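You operate a simulated robot arm through the tools that you are given. There is no shell and no other tool.

You run a simulated robot arm. Do the job below in one go: nothing can be reset, and whatever is moved stays where it is left.

## Task
Change the gasket under the blind flange for the size marked on the test flange.
Fine: the worn one goes in the scrap bin; set the blind back on; leave the other gaskets, the bolts and the test lever.

Only the result counts: the job must be done as asked and must still hold three seconds after the hand-in. Knocking over, shifting, dropping, spilling or breaking anything else fails it.

## Robot
A 6-joint arm with a four-finger gripper, fixed in place. Base frame: the origin is at the foot of the arm, x ahead of it, y to its left, z up. Readings come in cm, degrees, newtons and seconds.
Its first joint turns from -166.0 to 166.0 degrees. Payload 3.67 kg.
The tool frame sits at the grasp point between the pads (the TCP): z along the fingers, y along the line on which they close. The tips reach 2.8 cm beyond it. The gripper opens to 11.2 cm. The gripper's body begins 7.3 cm behind the TCP.
Orientation is that of the tool frame in the base frame, as a unit quaternion [w, x, y, z]. With the fingers straight down and closing along the base's y, the tool's x points along the base's -x, its y along +y and its z along -z.

## Interface
- The arm moves only by the tool move_arm. Its argument "rows" is a list of rows, each a list of 7 numbers: the turn, a rotation vector about the base's x, y, z in units of 4 degrees (1.0 is 4 degrees), then the shift along the base's x, y, z in units of 20 mm (1.0 is 20 mm), then the closure, from 0 (fully open) to 1 (shut). In form: [[ax, ay, az, dx, dy, dz, hand], ...]. A call has 1 to 20 rows; each row shifts and turns the commanded pose from where the row before left it. A call with a number of a shift or a turn outside -1 to 1 is refused whole. Rows are played at 5 a second. More than 5 cm and 8.6 degrees between two rows, or a gripper value outside its range, and nothing of the call is played. A pose out of reach is approached as far as the arm can. The call stops where the force on the tool passes 40 N (or 10 N more than at its start, if that is more) or the arm is blocked; 0.2 s more then pass. Each finger halts on what it meets, pressing with about 27 N; the grip force reading is that of the motor and also rises with nothing between the fingers. The clock runs only during rows and for 0.2 s after the last one: add rows that do not move to give the fingers time. The reply holds the time, the measured pose of the TCP, the force on the tool along the base axes, the opening and the grip force, in the units named above and with some noise, with the torque about the TCP (base axes, N m) and any sound that the robot's microphone picked up.
- Cameras (640 x 400 px; columns grow to the right, rows downward): "scene" is fixed at [39.95, 49.95, 169.79]; the picture's right is [-1.00, -0.01, 0.00], its down [-0.01, 0.97, -0.23] and it looks along [0.00, -0.23, -0.97] (base axes); focal length 214 px, centre (320, 200). "wrist" rides on the gripper at [6, -1.8, -10.4] in the tool frame; the picture's right is [0.29, 0.96, 0.00], its down [-0.80, 0.24, -0.55] and it looks along [-0.53, 0.16, 0.83] (tool axes); focal length 234 px, centre (320, 200). There is no depth. A picture from a camera that has moved, and an enlarged one, comes with that camera's place and axes in the base frame and with its lens.
- capture(camera): a new picture of that camera. No time passes.
- enlarge(camera, box): a new picture of the part [left, top, right, bottom] of that camera's present view, enlarged. No time passes.
- finish_job(): hands the job in; it is judged then, once.

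Nothing tells you positions but the pictures and the camera data. Unless the task says otherwise, let go and move clear before handing in.

The tools are called after "Request:" by a JSON object that holds its "fn" and its "kwargs". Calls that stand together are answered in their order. move_arm: Moves the arm, as the interface text tells. Its arguments: {"type":"object","properties":{"rows":{"type":"array"}},"required":["rows"]} The other tools are called the same way: capture (camera) takes a picture; enlarge (camera, box) takes an enlarged picture of a part of a camera's view; finish_job () hands the job in.

At the start:

```text
time: 0.0
position: [40.99, 22.26, 135.54]
tcp_rot: [0.0, 0.0, 1.0, 0.0]
ft_force: [0.1, -0.2, 0.2]
wrist_torque: [-0.01, -0.02, 0.02]
grip_width: 11.22
grasp_force: 0.1
```

scene: 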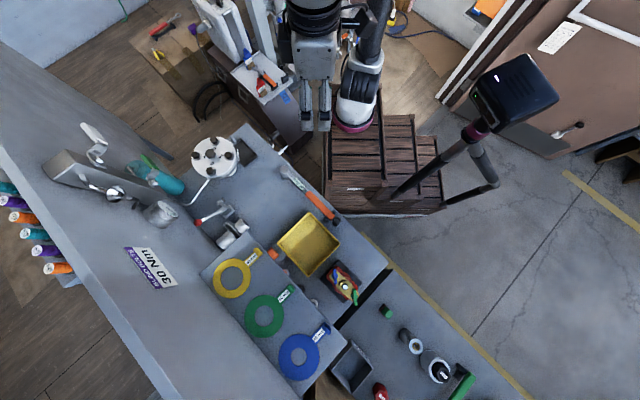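
wrist: 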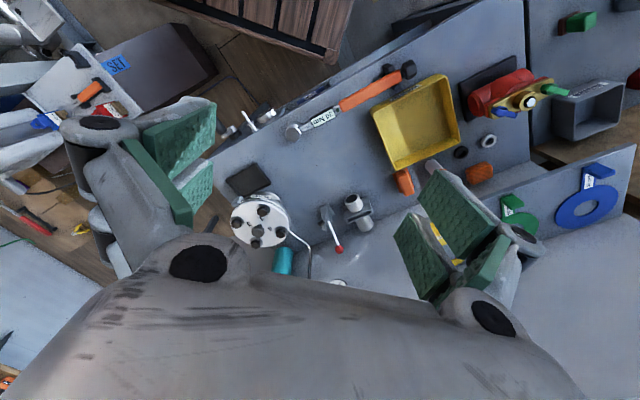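

I see a bench with a round flange, three coloured gaskets on a board, a yellow bin, and a red device on the bench. I'll enlarge parts of the view to identify the parts before moving.

Request:
{"fn": "enlarge", "kwargs": {"camera": "scene", "box": [180, 120, 300, 200]}}

Request:
{"fn": "enlarge", "kwargs": {"camera": "scene", "box": [200, 230, 360, 390]}}

Request:
{"fn": "enlarge", "kwargs": {"camera": "scene", "box": [270, 200, 390, 320]}}

Request:
{"fn": "enlarge", "kwargs": {"camera": "scene", "box": [60, 110, 260, 300]}}

Request:
{"fn": "enlarge", "kwargs": {"camera": "wrist", "box": [200, 160, 400, 290]}}

Request:
{"fn": "enlarge", "kwargs": {"camera": "wrist", "box": [360, 50, 640, 240]}}

```text
5.00 times, centred on (240, 160) of scene
camera zoom: at [39.95, 49.95, 169.79], right [-1.0, -0.01, 0.0], down [-0.01, 0.97, -0.23], along [0.0, -0.23, -0.97], focal length 1072 px, centre (720, 400)
```

zoom: 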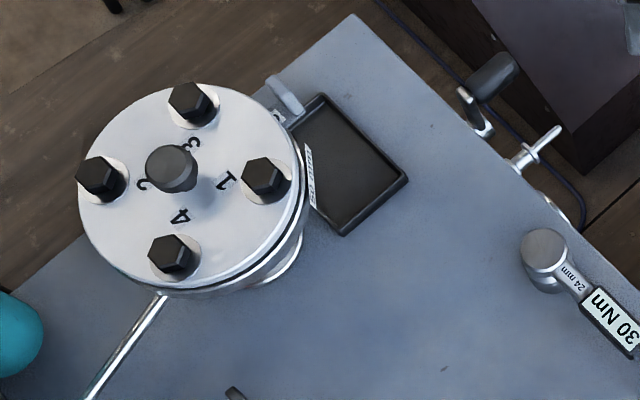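

```text
2.50 times, centred on (280, 310) of scene
camera zoom: at [39.95, 49.95, 169.79], right [-1.0, -0.01, 0.0], down [-0.01, 0.97, -0.23], along [0.0, -0.23, -0.97], focal length 536 px, centre (420, -75)
```

zoom: 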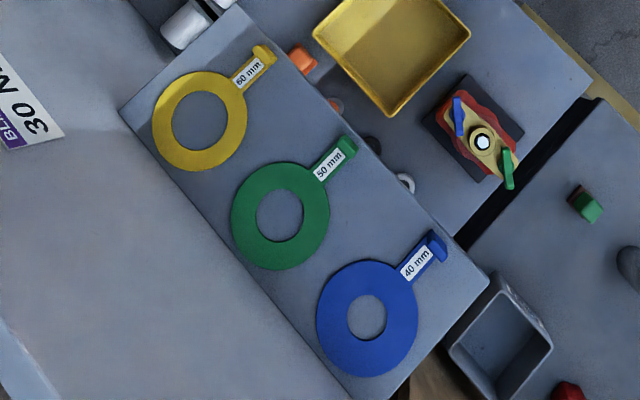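

```text
3.33 times, centred on (330, 260) of scene
camera zoom: at [39.95, 49.95, 169.79], right [-1.0, -0.01, 0.0], down [-0.01, 0.97, -0.23], along [0.0, -0.23, -0.97], focal length 715 px, centre (287, 0)
```

zoom: 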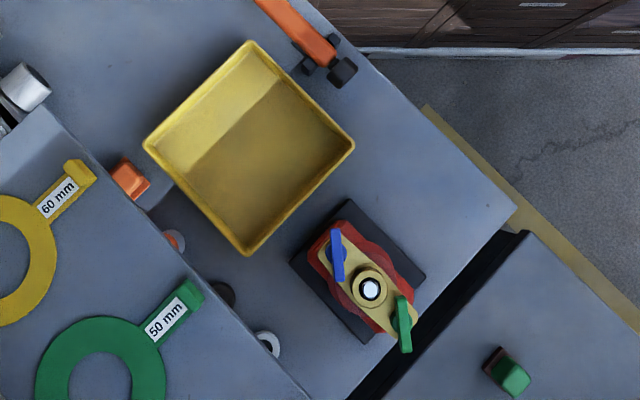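

```text
2.11 times, centred on (160, 205) of scene
camera zoom: at [39.95, 49.95, 169.79], right [-1.0, -0.01, 0.0], down [-0.01, 0.97, -0.23], along [0.0, -0.23, -0.97], focal length 452 px, centre (657, 190)
```

zoom: 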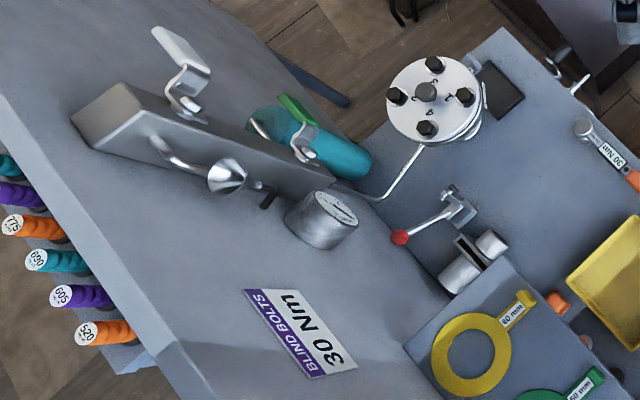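

```text
3.08 times, centred on (300, 225) of wrist
camera zoom: at [34.88, 20.34, 145.79], right [-0.29, 0.96, 0.0], down [0.8, 0.24, 0.55], along [0.53, 0.16, -0.83], focal length 720 px, centre (382, 123)
```

zoom: 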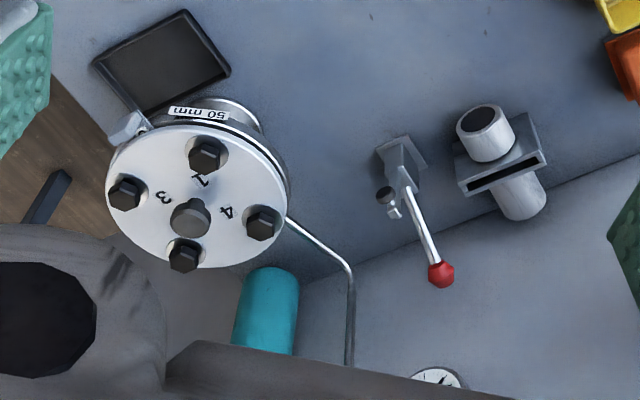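

```text
2.11 times, centred on (500, 145) of wrist
camera zoom: at [34.88, 20.34, 145.79], right [-0.29, 0.96, 0.0], down [0.8, 0.24, 0.55], along [0.53, 0.16, -0.83], focal length 493 px, centre (-59, 316)
```

zoom: 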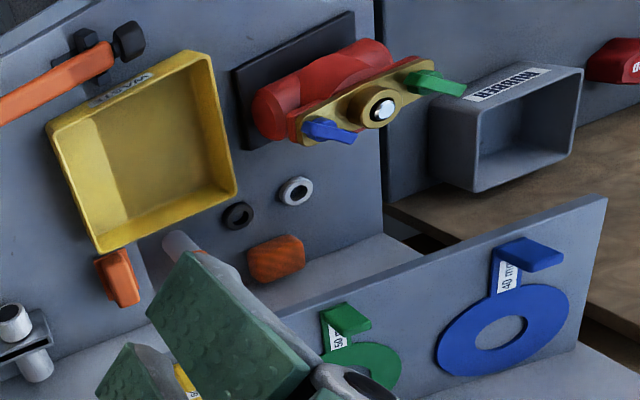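

The flange (marked 50 mm on its side, it seems) is around (80, 16, 94) cm and the green 50 mm gasket is on a raised board. I'll move the wrist camera nearer to the flange to read the marks and see how it is built.

Request:
{"fn": "move_arm", "kwargs": {"rows": [[0, 0, 0, 0.9, -0.35, -0.6, 0], [0, 0, 0, 0.9, -0.35, -0.6, 0], [0, 0, 0, 0.9, -0.35, -0.6, 0], [0, 0, 0, 0.9, -0.35, -0.6, 0], [0, 0, 0, 0.9, -0.35, -0.6, 0], [0, 0, 0, 0.9, -0.35, -0.6, 0], [0, 0, 0, 0.9, -0.35, -0.6, 0], [0, 0, 0, 0.9, -0.35, -0.6, 0], [0, 0, 0, 0.9, -0.35, -0.6, 0], [0, 0, 0, 0.9, -0.35, -0.6, 0], [0, 0, 0, 0.9, -0.35, -0.6, 0], [0, 0, 0, 0.9, -0.35, -0.6, 0]]}}

Request:
{"fn": "capture", "kwargs": {"camera": "wrist"}}

Request:
{"fn": "capture", "kwargs": {"camera": "scene"}}

```text
time: 2.6
position: [62.26, 13.86, 121.08]
tcp_rot: [0.0, -0.001, 1.0, -0.001]
ft_force: [0.1, 0.4, -0.5]
wrist_torque: [0.01, -0.03, 0.01]
grip_width: 11.2
grasp_force: 0.0
```

```text
taken
camera wrist: at [56.39, 11.94, 131.38], right [-0.29, 0.96, 0.0], down [0.8, 0.24, 0.55], along [0.53, 0.16, -0.83], focal length 234 px, centre (320, 200)
```

wrist: 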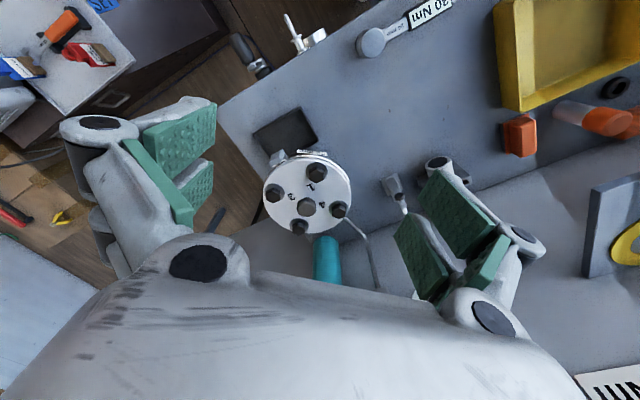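

```text
taken
```

scene: 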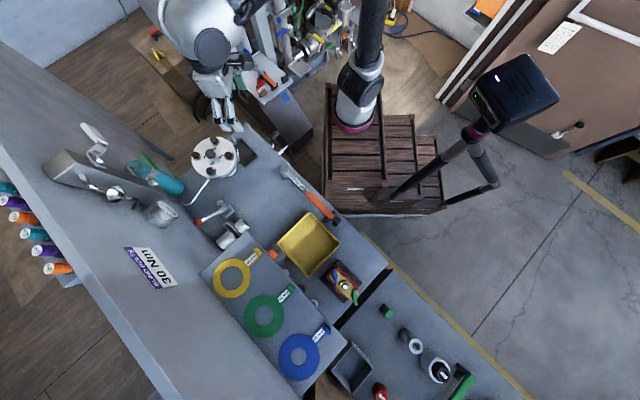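

The flange is now nearer. I'll enlarge it to read the marks and look at the bolts and tab.

Request:
{"fn": "enlarge", "kwargs": {"camera": "wrist", "box": [240, 90, 400, 260]}}

Request:
{"fn": "enlarge", "kwargs": {"camera": "wrist", "box": [255, 140, 355, 240]}}

Request:
{"fn": "enlarge", "kwargs": {"camera": "scene", "box": [185, 125, 245, 185]}}

Request:
{"fn": "enlarge", "kwargs": {"camera": "scene", "box": [180, 180, 260, 250]}}

Request:
{"fn": "enlarge", "kwargs": {"camera": "scene", "box": [230, 280, 300, 340]}}

Request:
{"fn": "enlarge", "kwargs": {"camera": "scene", "box": [320, 320, 480, 400]}}

```text
2.35 times, centred on (320, 175) of wrist
camera zoom: at [56.39, 11.94, 131.38], right [-0.29, 0.96, 0.0], down [0.8, 0.24, 0.55], along [0.53, 0.16, -0.83], focal length 551 px, centre (320, 259)
```

zoom: 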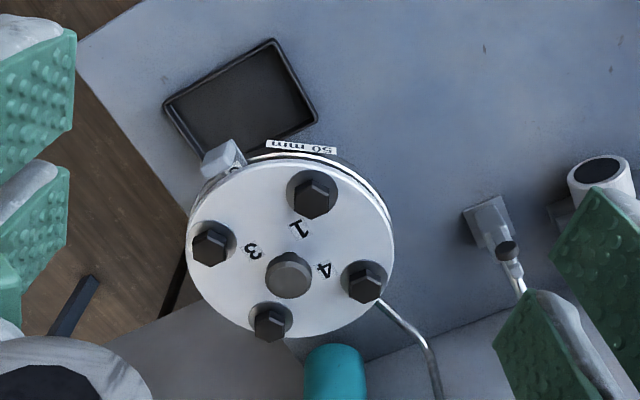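

```text
4.00 times, centred on (305, 190) of wrist
camera zoom: at [56.39, 11.94, 131.38], right [-0.29, 0.96, 0.0], down [0.8, 0.24, 0.55], along [0.53, 0.16, -0.83], focal length 937 px, centre (380, 240)
```

zoom: 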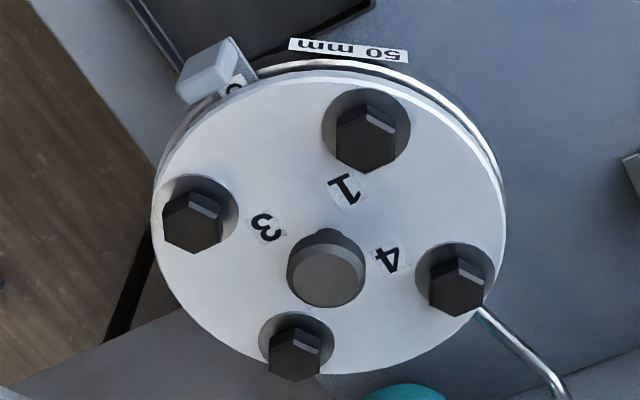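

```text
6.67 times, centred on (215, 155) of scene
camera zoom: at [39.95, 49.95, 169.79], right [-1.0, -0.01, 0.0], down [-0.01, 0.97, -0.23], along [0.0, -0.23, -0.97], focal length 1430 px, centre (1020, 500)
```

zoom: 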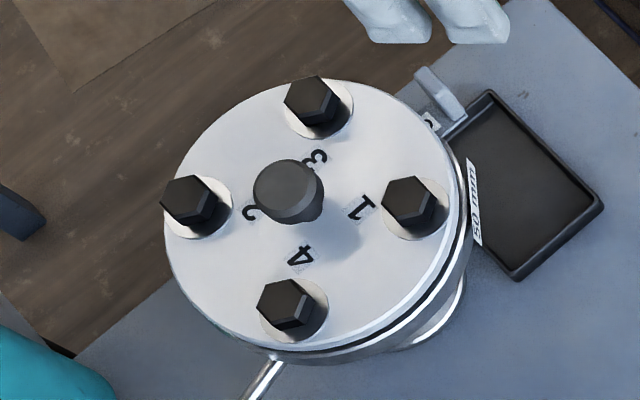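

```text
5.71 times, centred on (220, 215) of scene
camera zoom: at [39.95, 49.95, 169.79], right [-1.0, -0.01, 0.0], down [-0.01, 0.97, -0.23], along [0.0, -0.23, -0.97], focal length 1226 px, centre (891, 114)
```

zoom: 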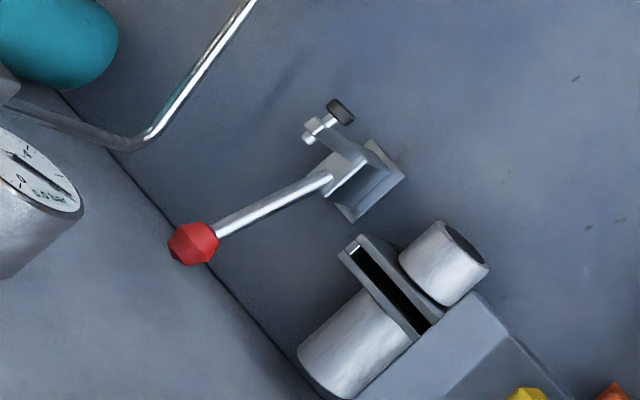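

```text
6.67 times, centred on (265, 310) of scene
camera zoom: at [39.95, 49.95, 169.79], right [-1.0, -0.01, 0.0], down [-0.01, 0.97, -0.23], along [0.0, -0.23, -0.97], focal length 1430 px, centre (687, -533)
```

zoom: 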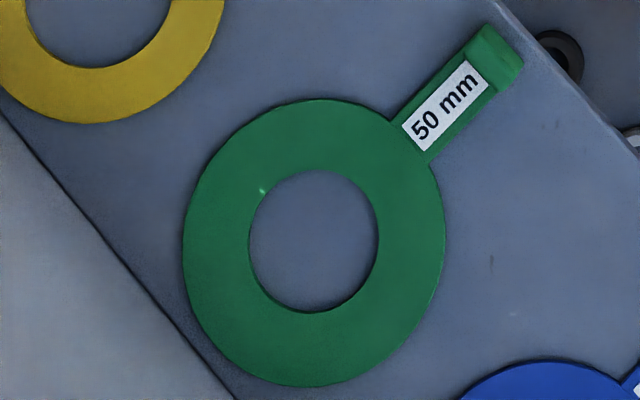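

```text
4.00 times, centred on (400, 360) of scene
camera zoom: at [39.95, 49.95, 169.79], right [-1.0, -0.01, 0.0], down [-0.01, 0.97, -0.23], along [0.0, -0.23, -0.97], focal length 858 px, centre (0, -440)
```

zoom: 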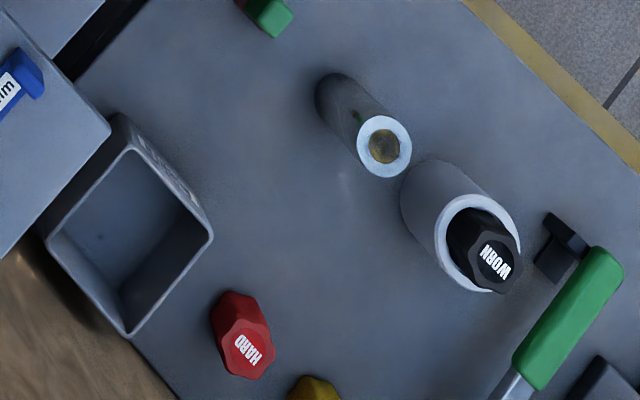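

The test flange carries "50 mm", so the green 50 mm gasket is the wanted one. I'll come closer to see whether the bolts stand free of the blind and what the worn gasket's tab looks like.

Request:
{"fn": "move_arm", "kwargs": {"rows": [[0, 0, 0, 0.56, 0, -0.9, 0], [0, 0, 0, 0.56, 0, -0.9, 0], [0, 0, 0, 0.56, 0, -0.9, 0], [0, 0, 0, 0.56, 0, -0.9, 0], [0, 0, 0, 0.56, 0, -0.9, 0], [0, 0, 0, 0.56, 0, -0.9, 0], [0, 0, 0, 0, 0, 0, 0]]}}

Request:
{"fn": "capture", "kwargs": {"camera": "wrist"}}

Request:
{"fn": "enlarge", "kwargs": {"camera": "wrist", "box": [240, 110, 400, 270]}}

```text
time: 4.2
position: [69.25, 13.95, 110.24]
tcp_rot: [0.0, 0.0, 1.0, 0.0]
ft_force: [-0.2, -1.0, 0.5]
wrist_torque: [-0.05, -0.04, -0.01]
grip_width: 11.2
grasp_force: 0.1
```

```text
taken
camera wrist: at [63.23, 11.92, 120.55], right [-0.29, 0.96, 0.0], down [0.8, 0.24, 0.55], along [0.53, 0.16, -0.83], focal length 234 px, centre (320, 200)
```

wrist: 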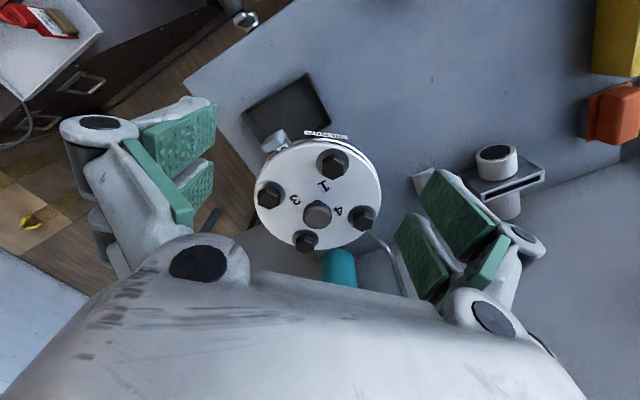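

```text
2.50 times, centred on (320, 190) of wrist
camera zoom: at [63.23, 11.92, 120.55], right [-0.29, 0.96, 0.0], down [0.8, 0.24, 0.55], along [0.53, 0.16, -0.83], focal length 585 px, centre (320, 225)
```

zoom: 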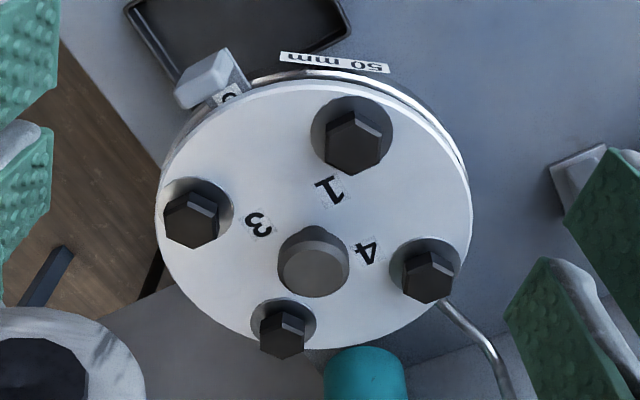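

The bolts have big round washers or holes around them; I can't yet tell which. I'll tilt the tool to look at the flange from a low angle.

Request:
{"fn": "move_arm", "kwargs": {"rows": [[0, -1, 0, -0.35, 0, -0.3, 0], [0, -1, 0, -0.35, 0, -0.3, 0], [0, -1, 0, -0.35, 0, -0.3, 0], [0, -1, 0, -0.35, 0, -0.3, 0], [0, -1, 0, -0.35, 0, -0.3, 0], [0, -1, 0, -0.35, 0, -0.3, 0], [0, -1, 0, -0.35, 0, -0.3, 0], [0, -1, 0, -0.35, 0, -0.3, 0], [0, 0, 0, 0, 0, 0, 0]]}}

Request:
{"fn": "capture", "kwargs": {"camera": "wrist"}}

Request:
{"fn": "enlarge", "kwargs": {"camera": "wrist", "box": [240, 110, 400, 270]}}

```text
time: 6.2
position: [63.61, 13.88, 105.48]
tcp_rot: [0.275, 0.0, 0.961, 0.0]
ft_force: [0.2, 0.6, 0.3]
wrist_torque: [-0.01, 0.03, -0.04]
grip_width: 11.22
grasp_force: 0.0
```

```text
taken
camera wrist: at [52.96, 11.95, 111.03], right [-0.24, 0.96, -0.15], down [0.38, 0.24, 0.89], along [0.89, 0.16, -0.42], focal length 234 px, centre (320, 200)
```

wrist: 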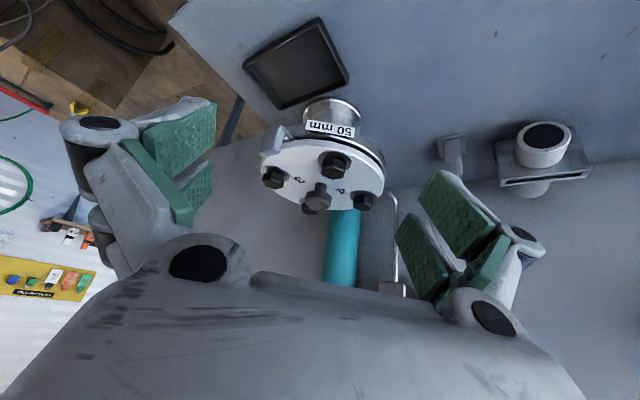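

```text
2.50 times, centred on (320, 190) of wrist
camera zoom: at [52.96, 11.95, 111.03], right [-0.24, 0.96, -0.15], down [0.38, 0.24, 0.89], along [0.89, 0.16, -0.42], focal length 585 px, centre (320, 225)
```

zoom: 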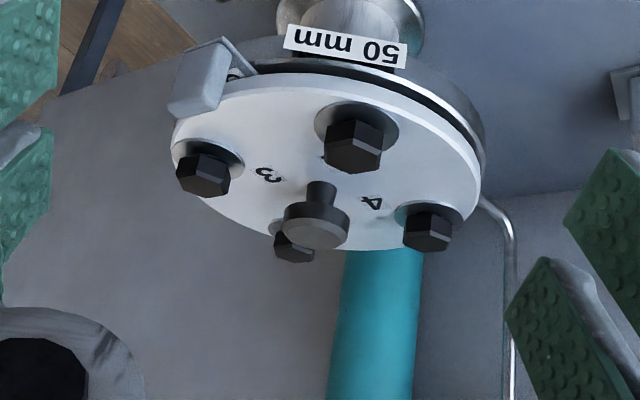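

Request:
{"fn": "enlarge", "kwargs": {"camera": "wrist", "box": [280, 140, 370, 196]}}

Request:
{"fn": "enlarge", "kwargs": {"camera": "wrist", "box": [250, 110, 340, 170]}}

Request:
{"fn": "enlarge", "kwargs": {"camera": "wrist", "box": [340, 90, 420, 220]}}

```text
7.11 times, centred on (325, 168) of wrist
camera zoom: at [52.96, 11.95, 111.03], right [-0.24, 0.96, -0.15], down [0.38, 0.24, 0.89], along [0.89, 0.16, -0.42], focal length 1665 px, centre (284, 428)
```

zoom: 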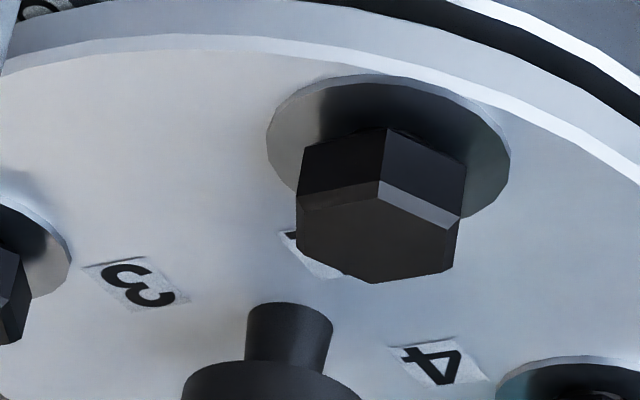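

```text
6.67 times, centred on (295, 140) of wrist
camera zoom: at [52.96, 11.95, 111.03], right [-0.24, 0.96, -0.15], down [0.38, 0.24, 0.89], along [0.89, 0.16, -0.42], focal length 1561 px, centre (487, 600)
```

zoom: 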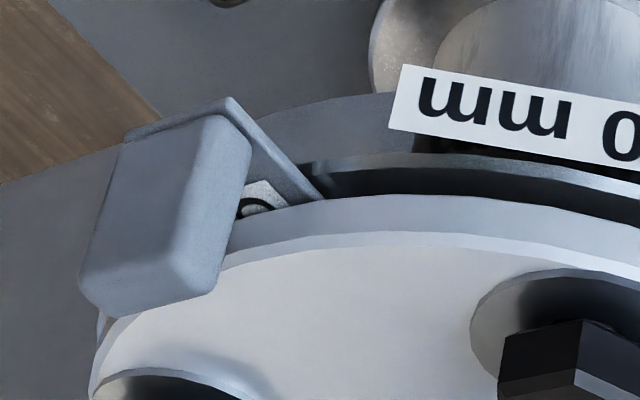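

```text
3.08 times, centred on (380, 155) of wrist
camera zoom: at [52.96, 11.95, 111.03], right [-0.24, 0.96, -0.15], down [0.38, 0.24, 0.89], along [0.89, 0.16, -0.42], focal length 720 px, centre (135, 338)
```

zoom: 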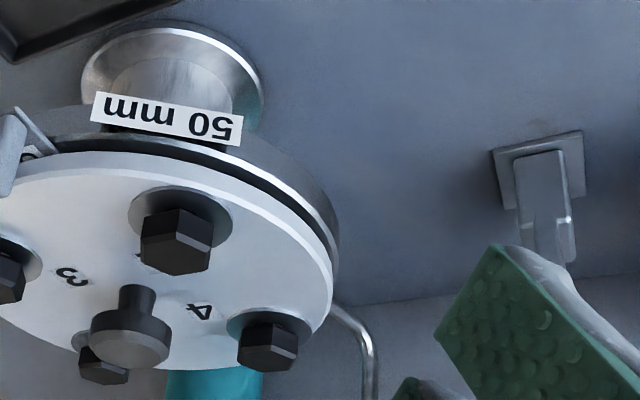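

The label reads 50 mm on the test flange; the bolts with washers seem to sit on the blind plate, with a knob in its middle at about (79.5, 16.5, 99). Next I'll rise and look at the gasket board from closer.

Request:
{"fn": "move_arm", "kwargs": {"rows": [[0, 1, 0, 0, 0, 0.9, 0], [0, 1, 0, 0, 0, 0.9, 0], [0, 1, 0, 0, 0, 0.9, 0], [0, 1, 0, 0, 0, 0.9, 0], [0, 1, 0, 0, 0, 0.9, 0], [0, 1, 0, 0, 0, 0.9, 0], [0, 1, 0, 0, 0, 0.9, 0], [0, 1, 0, 0, 0, 0.9, 0], [0, 0, 0, 0, 0, 0.9, 0], [0, 0, 0, 0, 0, 0.9, 0], [0, 0, 0, 0, 0, 0.9, 0]]}}

Request:
{"fn": "move_arm", "kwargs": {"rows": [[0, 0, 0.6, -0.7, 0.95, 0, 0], [0, 0, 0.6, -0.7, 0.95, 0, 0], [0, 0, 0.6, -0.7, 0.95, 0, 0], [0, 0, 0.6, -0.7, 0.95, 0, 0], [0, 0, 0.6, -0.7, 0.95, 0, 0], [0, 0, 0.6, -0.7, 0.95, 0, 0], [0, 0, 0.6, -0.7, 0.95, 0, 0], [0, 0, 0.6, -0.7, 0.95, 0, 0], [0, 0, 0.6, -0.7, 0.95, 0, 0], [0, 0, 0.6, -0.7, 0.95, 0, 0], [0, 0, 0.6, -0.5, 0.95, 0, 0], [0, 0, 0.6, -0.5, 0.95, 0, 0], [0, 0, 0.6, -0.5, 0.95, 0, 0], [0, 0, 0.6, -0.5, 0.95, 0, 0], [0, 0, 0.6, -0.5, 0.95, 0, 0], [0, 0, 0.6, -0.5, 0.95, 0, 0], [0, 0, 0.6, -0.4, 0.95, 0, 0], [0, 0, 0.6, 0, 0.95, 0, 0], [0, 0, 0, 0, 0, 0, 0]]}}

Request:
{"fn": "capture", "kwargs": {"camera": "wrist"}}

Request:
{"fn": "capture", "kwargs": {"camera": "scene"}}

```text
time: 8.6
position: [63.41, 13.81, 125.38]
tcp_rot: [0.0, 0.0, 1.0, 0.0]
ft_force: [0.0, 0.1, 0.5]
wrist_torque: [0.03, 0.01, 0.01]
grip_width: 11.23
grasp_force: 0.0
```

```text
time: 12.6
position: [42.81, 48.05, 125.29]
tcp_rot: [0.0, -0.369, 0.93, 0.0]
ft_force: [-0.7, -0.5, -0.1]
wrist_torque: [-0.03, -0.02, 0.01]
grip_width: 11.19
grasp_force: 0.0
```

```text
taken
camera wrist: at [39.62, 42.52, 135.58], right [-0.87, 0.5, 0.0], down [0.42, 0.72, 0.55], along [0.28, 0.48, -0.83], focal length 234 px, centre (320, 200)
```

wrist: 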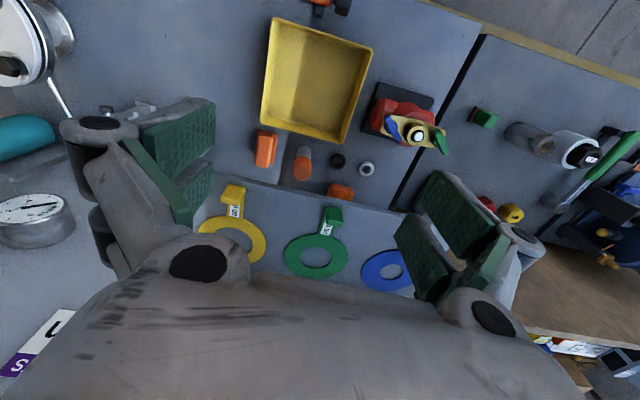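

```text
taken
```

scene: 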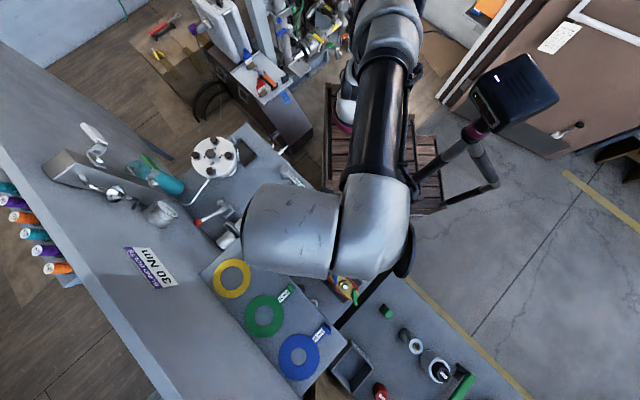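

Request:
{"fn": "enlarge", "kwargs": {"camera": "wrist", "box": [190, 170, 430, 310]}}

Request:
{"fn": "enlarge", "kwargs": {"camera": "wrist", "box": [280, 195, 360, 285]}}

Request:
{"fn": "enlarge", "kwargs": {"camera": "wrist", "box": [240, 0, 480, 160]}}

```text
2.67 times, centred on (310, 240) of wrist
camera zoom: at [39.62, 42.52, 135.58], right [-0.87, 0.5, 0.0], down [0.42, 0.72, 0.55], along [0.28, 0.48, -0.83], focal length 624 px, centre (347, 93)
```

zoom: 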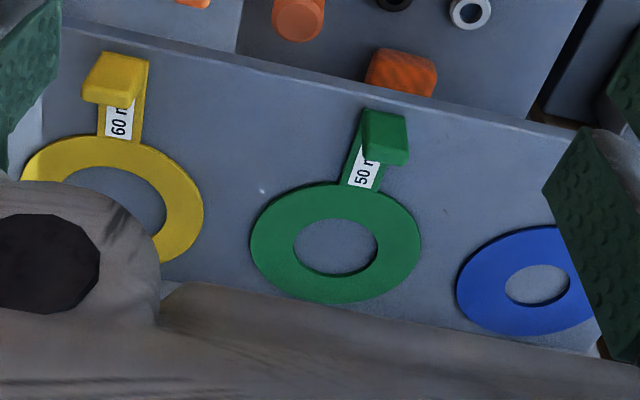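

```text
4.44 times, centred on (320, 240) of wrist
camera zoom: at [39.62, 42.52, 135.58], right [-0.87, 0.5, 0.0], down [0.42, 0.72, 0.55], along [0.28, 0.48, -0.83], focal length 1041 px, centre (320, 22)
```

zoom: 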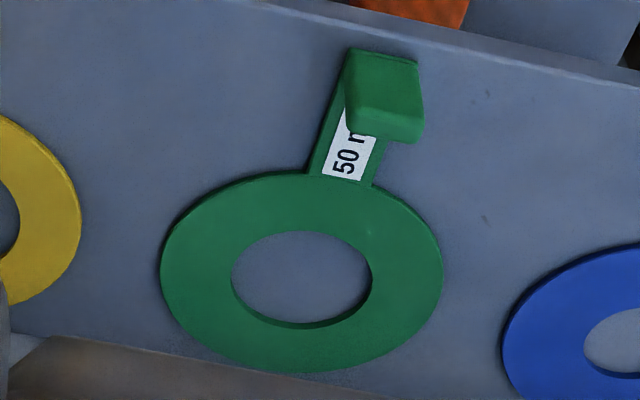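

```text
2.50 times, centred on (360, 80) of wrist
camera zoom: at [39.62, 42.52, 135.58], right [-0.87, 0.5, 0.0], down [0.42, 0.72, 0.55], along [0.28, 0.48, -0.83], focal length 585 px, centre (220, 500)
```

zoom: 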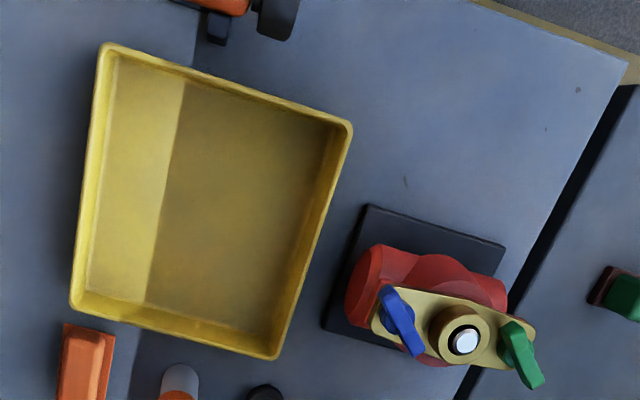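

The gaskets lie on a raised board, each with a tab carrying an upright block. I'll tilt the camera to look across the board and learn its slope and the height of the handle block.

Request:
{"fn": "move_arm", "kwargs": {"rows": [[0.87, -0.5, 0, 0, 0, -0.5, 0], [0.87, -0.5, 0, 0, 0, -0.5, 0], [0.87, -0.5, 0, 0, 0, -0.5, 0], [0.87, -0.5, 0, 0, 0, -0.5, 0], [0.87, -0.5, 0, 0, 0, -0.5, 0], [0.87, -0.5, 0, 0, 0, -0.5, 0], [0.87, -0.5, 0, 0, 0, -0.5, 0], [0.87, -0.5, 0, 0, 0, -0.5, 0], [0, 0, 0, 0, 0, 0, 0]]}}

Request:
{"fn": "capture", "kwargs": {"camera": "wrist"}}

Request:
{"fn": "enlarge", "kwargs": {"camera": "wrist", "box": [210, 110, 430, 250]}}

```text
time: 14.6
position: [42.8, 47.94, 117.23]
tcp_rot: [0.217, -0.354, 0.894, 0.172]
ft_force: [-1.0, -0.3, -0.1]
wrist_torque: [0.02, 0.0, -0.03]
grip_width: 11.24
grasp_force: 0.0
```

```text
taken
camera wrist: at [37.36, 38.55, 122.63], right [-0.87, 0.5, 0.0], down [0.21, 0.35, 0.91], along [0.46, 0.79, -0.41], focal length 234 px, centre (320, 200)
```

wrist: 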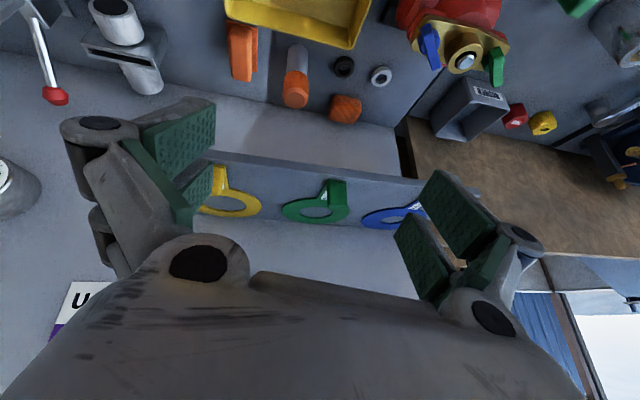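

```text
2.86 times, centred on (320, 180) of wrist
camera zoom: at [37.36, 38.55, 122.63], right [-0.87, 0.5, 0.0], down [0.21, 0.35, 0.91], along [0.46, 0.79, -0.41], focal length 669 px, centre (320, 257)
```

zoom: 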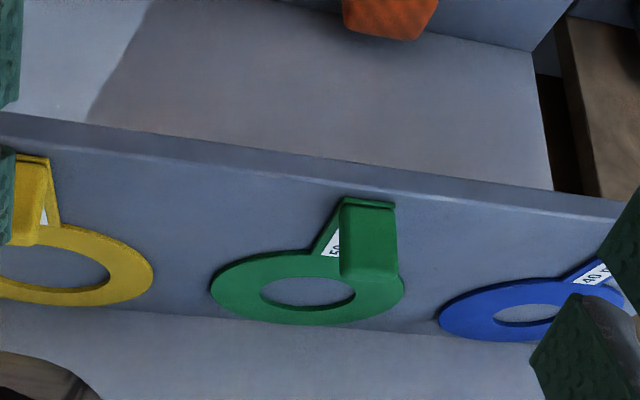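

The board is flat and horizontal at about z = 109.5; the green gasket's centre is near (54.4, 66.5) with its handle block towards the arm at about (47.2, 59.6). Now I'll check the bin labels.

Request:
{"fn": "enlarge", "kwargs": {"camera": "wrist", "box": [420, 70, 520, 140]}}

Request:
{"fn": "enlarge", "kwargs": {"camera": "wrist", "box": [220, 0, 400, 120]}}

Request:
{"fn": "enlarge", "kwargs": {"camera": "wrist", "box": [20, 0, 190, 120]}}

```text
5.71 times, centred on (470, 105) of wrist
camera zoom: at [37.36, 38.55, 122.63], right [-0.87, 0.5, 0.0], down [0.21, 0.35, 0.91], along [0.46, 0.79, -0.41], focal length 1338 px, centre (-537, 743)
```

zoom: 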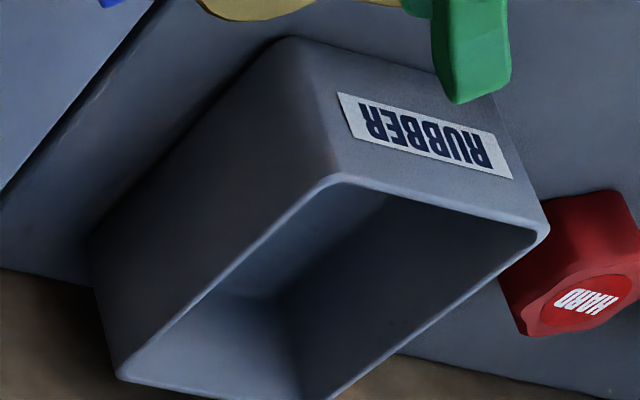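

```text
3.33 times, centred on (310, 60) of wrist
camera zoom: at [37.36, 38.55, 122.63], right [-0.87, 0.5, 0.0], down [0.21, 0.35, 0.91], along [0.46, 0.79, -0.41], focal length 781 px, centre (353, 667)
```

zoom: 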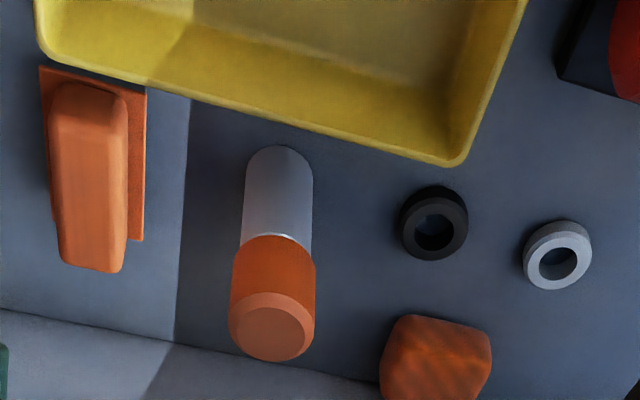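

```text
3.33 times, centred on (105, 60) of wrist
camera zoom: at [37.36, 38.55, 122.63], right [-0.87, 0.5, 0.0], down [0.21, 0.35, 0.91], along [0.46, 0.79, -0.41], focal length 781 px, centre (1037, 667)
```

zoom: 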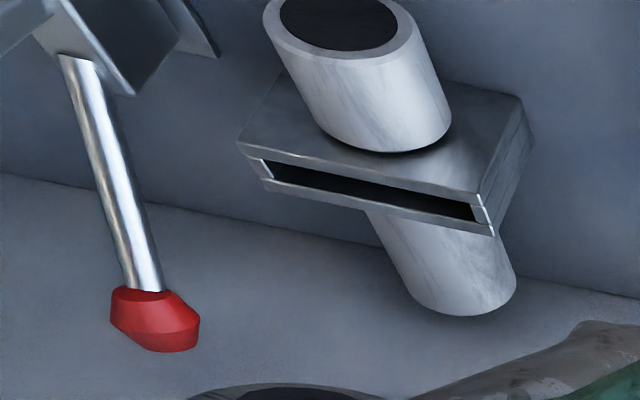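

The grey bin is for "RUBBER" (another job), so I'll check the yellow bin's label next, on its way back to the flange.

Request:
{"fn": "move_arm", "kwargs": {"rows": [[-0.87, 0.5, 0, 0, 0, 0.5, 0], [-0.87, 0.5, 0, 0, 0, 0.5, 0], [-0.87, 0.5, 0, 0, 0, 0.5, 0], [-0.87, 0.5, 0, 0, 0, 0.5, 0], [-0.87, 0.5, 0, 0, 0, 0.5, 0], [-0.87, 0.5, 0, 0, 0, 0.5, 0], [-0.87, 0.5, 0, 0, 0, 0.5, 0], [-0.87, 0.5, 0, 0, 0, 0.5, 0], [0, 0, -0.58, 0.26, -1, -0.4, 0], [0, 0, -0.58, 0.26, -1, -0.4, 0], [0, 0, -0.58, 0.26, -1, -0.4, 0], [0, 0, -0.58, 0.26, -1, -0.4, 0], [0, 0, -0.58, 0.26, -1, -0.4, 0], [0, 0, -0.58, 0.26, -1, -0.4, 0], [0, 0, -0.58, 0.26, -1, -0.4, 0], [0, 0, -0.58, 0.26, -1, -0.4, 0], [0, 0, -0.58, 0.26, -1, -0.4, 0], [0, 0, -0.58, 0.26, -1, -0.4, 0]]}}

Request:
{"fn": "capture", "kwargs": {"camera": "wrist"}}

Request:
{"fn": "enlarge", "kwargs": {"camera": "wrist", "box": [380, 50, 480, 130]}}

```text
time: 18.4
position: [48.02, 28.04, 117.14]
tcp_rot: [0.0, -0.174, 0.985, 0.001]
ft_force: [-0.2, 1.1, -1.1]
wrist_torque: [0.0, -0.01, 0.01]
grip_width: 11.19
grasp_force: 0.1
```

```text
taken
camera wrist: at [42.96, 24.17, 127.52], right [-0.6, 0.8, 0.0], down [0.67, 0.5, 0.55], along [0.44, 0.33, -0.83], focal length 234 px, centre (320, 200)
```

wrist: 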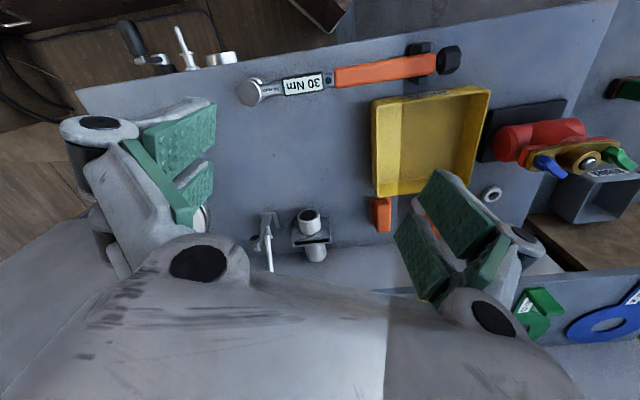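

```text
5.00 times, centred on (430, 90) of wrist
camera zoom: at [42.96, 24.17, 127.52], right [-0.6, 0.8, 0.0], down [0.67, 0.5, 0.55], along [0.44, 0.33, -0.83], focal length 1171 px, centre (-230, 750)
```

zoom: 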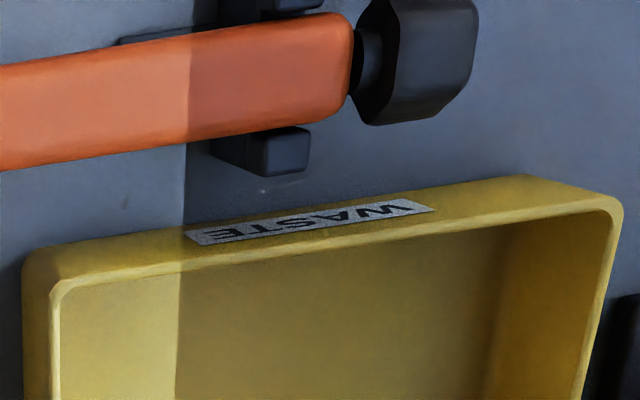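

The yellow bin is marked "WASTE". I'll check the other containers in view for any "SCRAP" mark before deciding.

Request:
{"fn": "enlarge", "kwargs": {"camera": "scene", "box": [180, 0, 340, 130]}}

Request:
{"fn": "enlarge", "kwargs": {"camera": "scene", "box": [300, 250, 480, 400]}}

Request:
{"fn": "enlarge", "kwargs": {"camera": "scene", "box": [460, 0, 640, 150]}}

Request:
{"fn": "enlarge", "kwargs": {"camera": "wrist", "box": [480, 60, 640, 240]}}

Request:
{"fn": "capture", "kwargs": {"camera": "scene"}}

```text
3.08 times, centred on (260, 65) of scene
camera zoom: at [39.95, 49.95, 169.79], right [-1.0, -0.01, 0.0], down [-0.01, 0.97, -0.23], along [0.0, -0.23, -0.97], focal length 660 px, centre (505, 615)
```

zoom: 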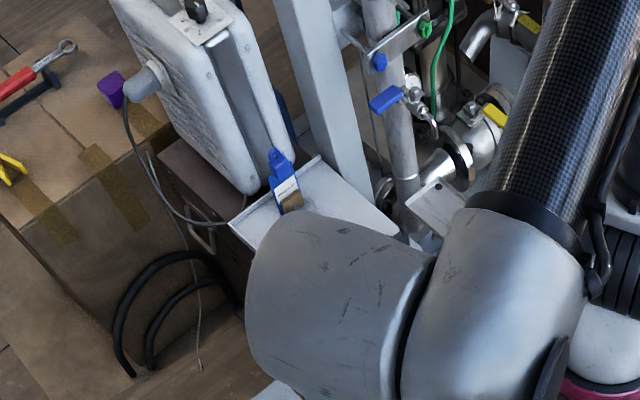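

```text
2.67 times, centred on (390, 325) of scene
camera zoom: at [39.95, 49.95, 169.79], right [-1.0, -0.01, 0.0], down [-0.01, 0.97, -0.23], along [0.0, -0.23, -0.97], focal length 572 px, centre (133, -133)
```

zoom: 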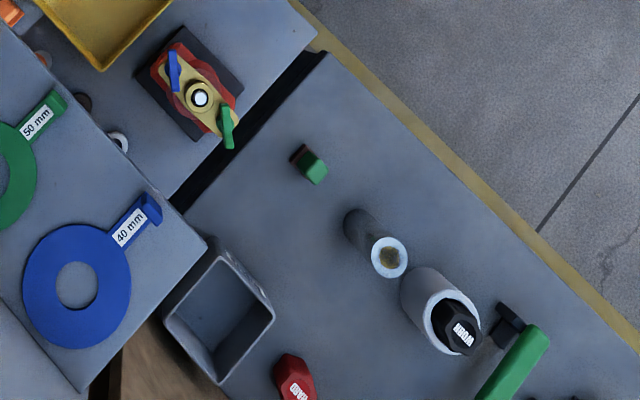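

```text
2.67 times, centred on (550, 75) of scene
camera zoom: at [39.95, 49.95, 169.79], right [-1.0, -0.01, 0.0], down [-0.01, 0.97, -0.23], along [0.0, -0.23, -0.97], focal length 572 px, centre (-293, 533)
```

zoom: 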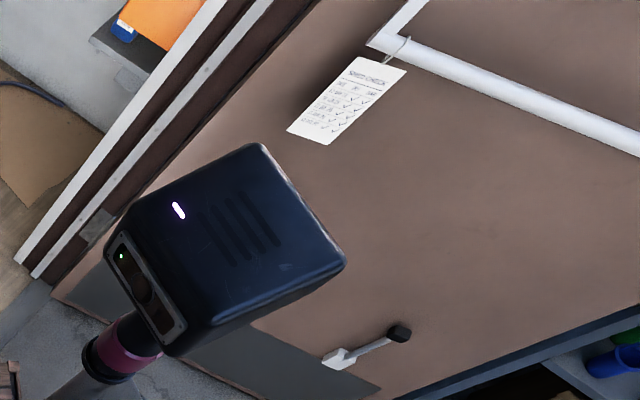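

```text
2.22 times, centred on (560, 150) of wrist
camera zoom: at [42.96, 24.17, 127.52], right [-0.6, 0.8, 0.0], down [0.67, 0.5, 0.55], along [0.44, 0.33, -0.83], focal length 520 px, centre (-213, 311)
```

zoom: 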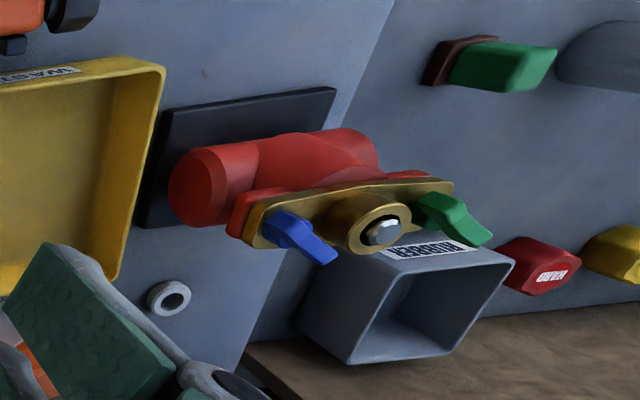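

```text
taken
```

scene: 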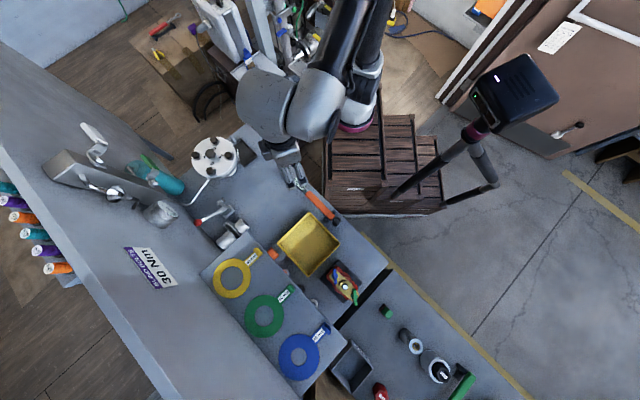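

Yellow "WASTE" is the scrap bin of this bench (the grey "RUBBER" one belongs to the plug station). Next I hover over the blind's knob with the fingers turned 45° so they come down between the bolts.

Request:
{"fn": "move_arm", "kwargs": {"rows": [[0, 0, 0.39, 0.98, -0.36, -0.1, 0], [0, 0, 0.39, 0.98, -0.36, -0.1, 0], [0, 0, 0.39, 0.98, -0.36, -0.1, 0], [0, 0, 0.39, 0.98, -0.36, -0.1, 0], [0, 0, 0.39, 0.98, -0.36, -0.1, 0], [0, 0, 0.39, 0.98, -0.36, -0.1, 0], [0, 0, 0.39, 0.98, -0.36, -0.1, 0], [0, 0, 0.39, 0.98, -0.36, -0.1, 0], [0, 0, 0.39, 0.98, -0.36, -0.1, 0], [0, 0, 0.39, 0.98, -0.36, -0.1, 0], [0, 0, 0.39, 0.98, -0.36, -0.1, 0], [0, 0, 0.39, 0.98, -0.36, -0.1, 0], [0, 0, 0.39, 0.98, -0.36, -0.1, 0], [0, 0, 0.39, 0.98, -0.36, -0.1, 0], [0, 0, 0.39, 0.98, -0.36, -0.1, 0], [0, 0, 0.39, 0.98, -0.36, -0.1, 0], [0, 0, 0, 0, 0, 0, 0]]}}

Request:
{"fn": "capture", "kwargs": {"camera": "wrist"}}

Request:
{"fn": "enlarge", "kwargs": {"camera": "wrist", "box": [220, 70, 420, 195]}}

Request:
{"fn": "capture", "kwargs": {"camera": "scene"}}

```text
time: 22.0
position: [79.36, 16.54, 114.06]
tcp_rot: [0.0, -0.382, 0.924, 0.001]
ft_force: [-0.5, 0.4, -0.2]
wrist_torque: [-0.01, -0.02, 0.01]
grip_width: 11.23
grasp_force: 0.1
```

```text
taken
camera wrist: at [76.37, 10.91, 124.42], right [-0.88, 0.47, 0.0], down [0.39, 0.73, 0.55], along [0.26, 0.49, -0.83], focal length 234 px, centre (320, 200)
```

wrist: 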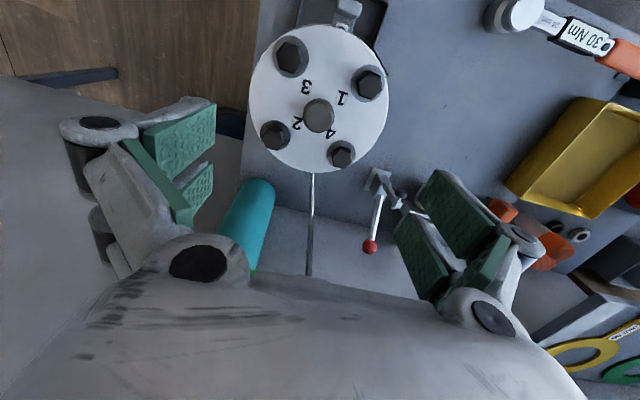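

```text
3.20 times, centred on (320, 132) of wrist
camera zoom: at [76.37, 10.91, 124.42], right [-0.88, 0.47, 0.0], down [0.39, 0.73, 0.55], along [0.26, 0.49, -0.83], focal length 749 px, centre (320, 416)
```

zoom: 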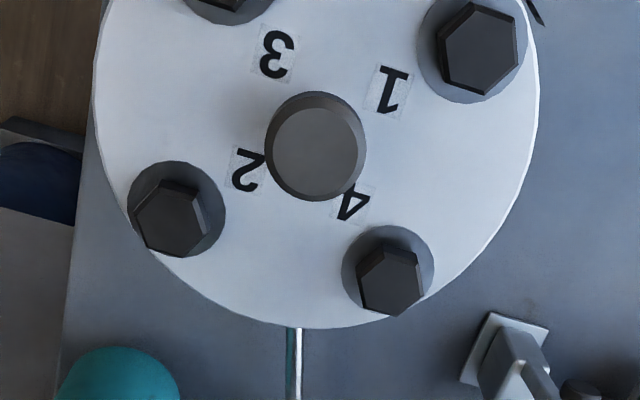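

```text
taken
```

scene: 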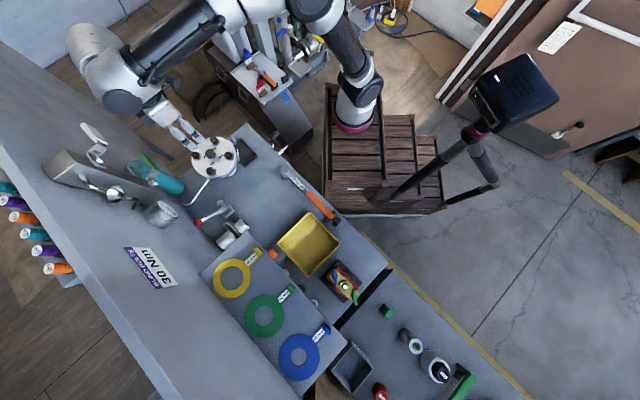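

The TCP is right over the knob (79.4, 16.5), with the finger line passing between the bolts. I'll partly close to about 6 cm and descend so the tips stop just above the plate.

Request:
{"fn": "move_arm", "kwargs": {"rows": [[0, 0, 0, 0.02, 0, -0.3, 0.45], [0, 0, 0, 0, 0, -0.7, 0.45], [0, 0, 0, 0, 0, -0.7, 0.45], [0, 0, 0, 0, 0, -0.7, 0.45], [0, 0, 0, 0, 0, -0.7, 0.45], [0, 0, 0, 0, 0, -0.7, 0.45], [0, 0, 0, 0, 0, -0.7, 0.45], [0, 0, 0, 0, 0, -0.7, 0.45], [0, 0, 0, 0, 0, -0.7, 0.45], [0, 0, 0, 0, 0, -0.5, 0.45], [0, 0, 0, 0, 0, -0.3, 0.45], [0, 0, 0, 0, 0, -0.2, 0.45], [0, 0, 0, 0, 0, 0, 0.45]]}}

Request:
{"fn": "capture", "kwargs": {"camera": "wrist"}}

Request:
{"fn": "enlarge", "kwargs": {"camera": "wrist", "box": [220, 90, 420, 215]}}

Request:
{"fn": "enlarge", "kwargs": {"camera": "scene", "box": [160, 100, 260, 190]}}

```text
time: 24.8
position: [79.45, 16.63, 100.2]
tcp_rot: [0.0, -0.383, 0.924, 0.0]
ft_force: [-0.2, -0.5, -0.8]
wrist_torque: [-0.02, -0.03, 0.01]
grip_width: 6.14
grasp_force: 0.0
```

```text
taken
camera wrist: at [76.46, 10.9, 110.58], right [-0.88, 0.47, 0.0], down [0.39, 0.73, 0.55], along [0.26, 0.49, -0.83], focal length 234 px, centre (320, 200)
```

wrist: 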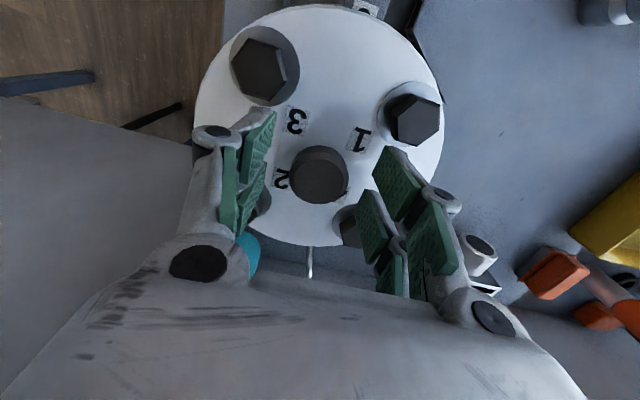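

```text
3.20 times, centred on (320, 152) of wrist
camera zoom: at [76.46, 10.9, 110.58], right [-0.88, 0.47, 0.0], down [0.39, 0.73, 0.55], along [0.26, 0.49, -0.83], focal length 749 px, centre (320, 352)
```

zoom: 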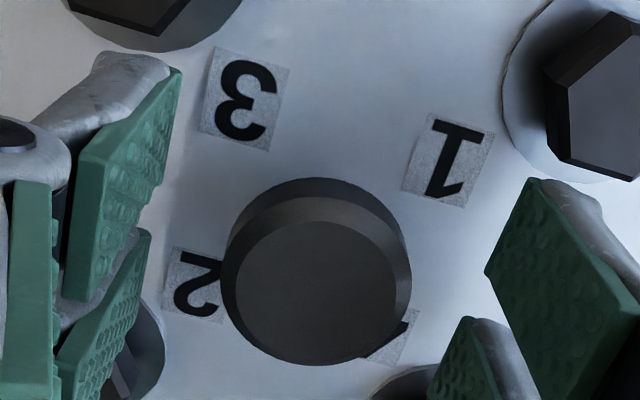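

```text
4.44 times, centred on (210, 145) of scene
camera zoom: at [39.95, 49.95, 169.79], right [-1.0, -0.01, 0.0], down [-0.01, 0.97, -0.23], along [0.0, -0.23, -0.97], focal length 953 px, centre (809, 444)
```

zoom: 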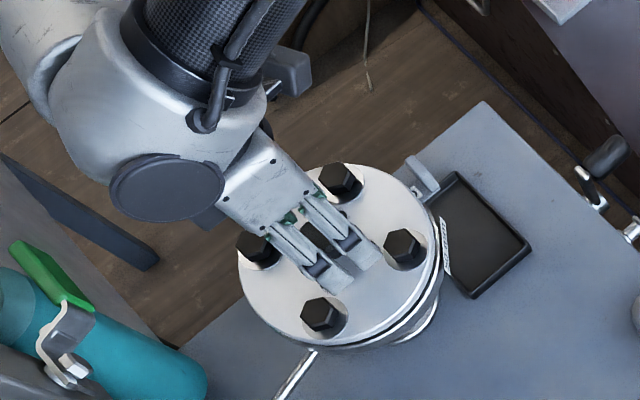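

The knob is centred between the fingers. I'll close on it and hold a moment before lifting.

Request:
{"fn": "move_arm", "kwargs": {"rows": [[0, 0, 0, 0, 0, 0, 0.6], [0, 0, 0, 0, 0, 0, 0.75], [0, 0, 0, 0, 0, 0, 1], [0, 0, 0, 0, 0, 0, 1], [0, 0, 0, 0, 0, 0, 1]]}}

Request:
{"fn": "enlarge", "kwargs": {"camera": "wrist", "box": [220, 90, 420, 215]}}

```text
time: 26.0
position: [79.41, 16.43, 100.33]
tcp_rot: [0.0, -0.382, 0.924, 0.0]
ft_force: [2.5, -0.4, 0.9]
wrist_torque: [-0.04, -0.11, -0.01]
grip_width: 3.04
grasp_force: 27.3
```

```text
3.20 times, centred on (320, 152) of wrist
camera zoom: at [76.48, 10.89, 110.58], right [-0.88, 0.47, 0.0], down [0.39, 0.73, 0.55], along [0.26, 0.49, -0.83], focal length 749 px, centre (320, 352)
```

zoom: 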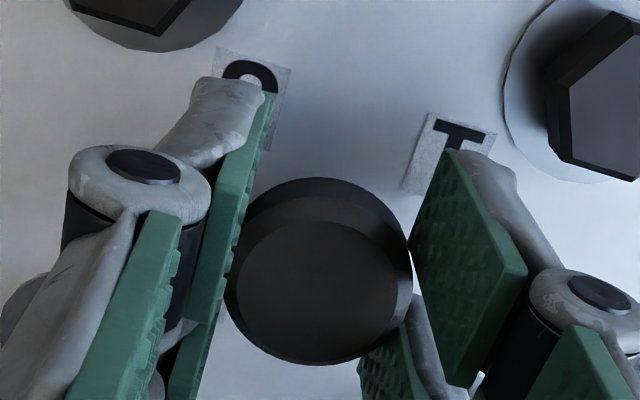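

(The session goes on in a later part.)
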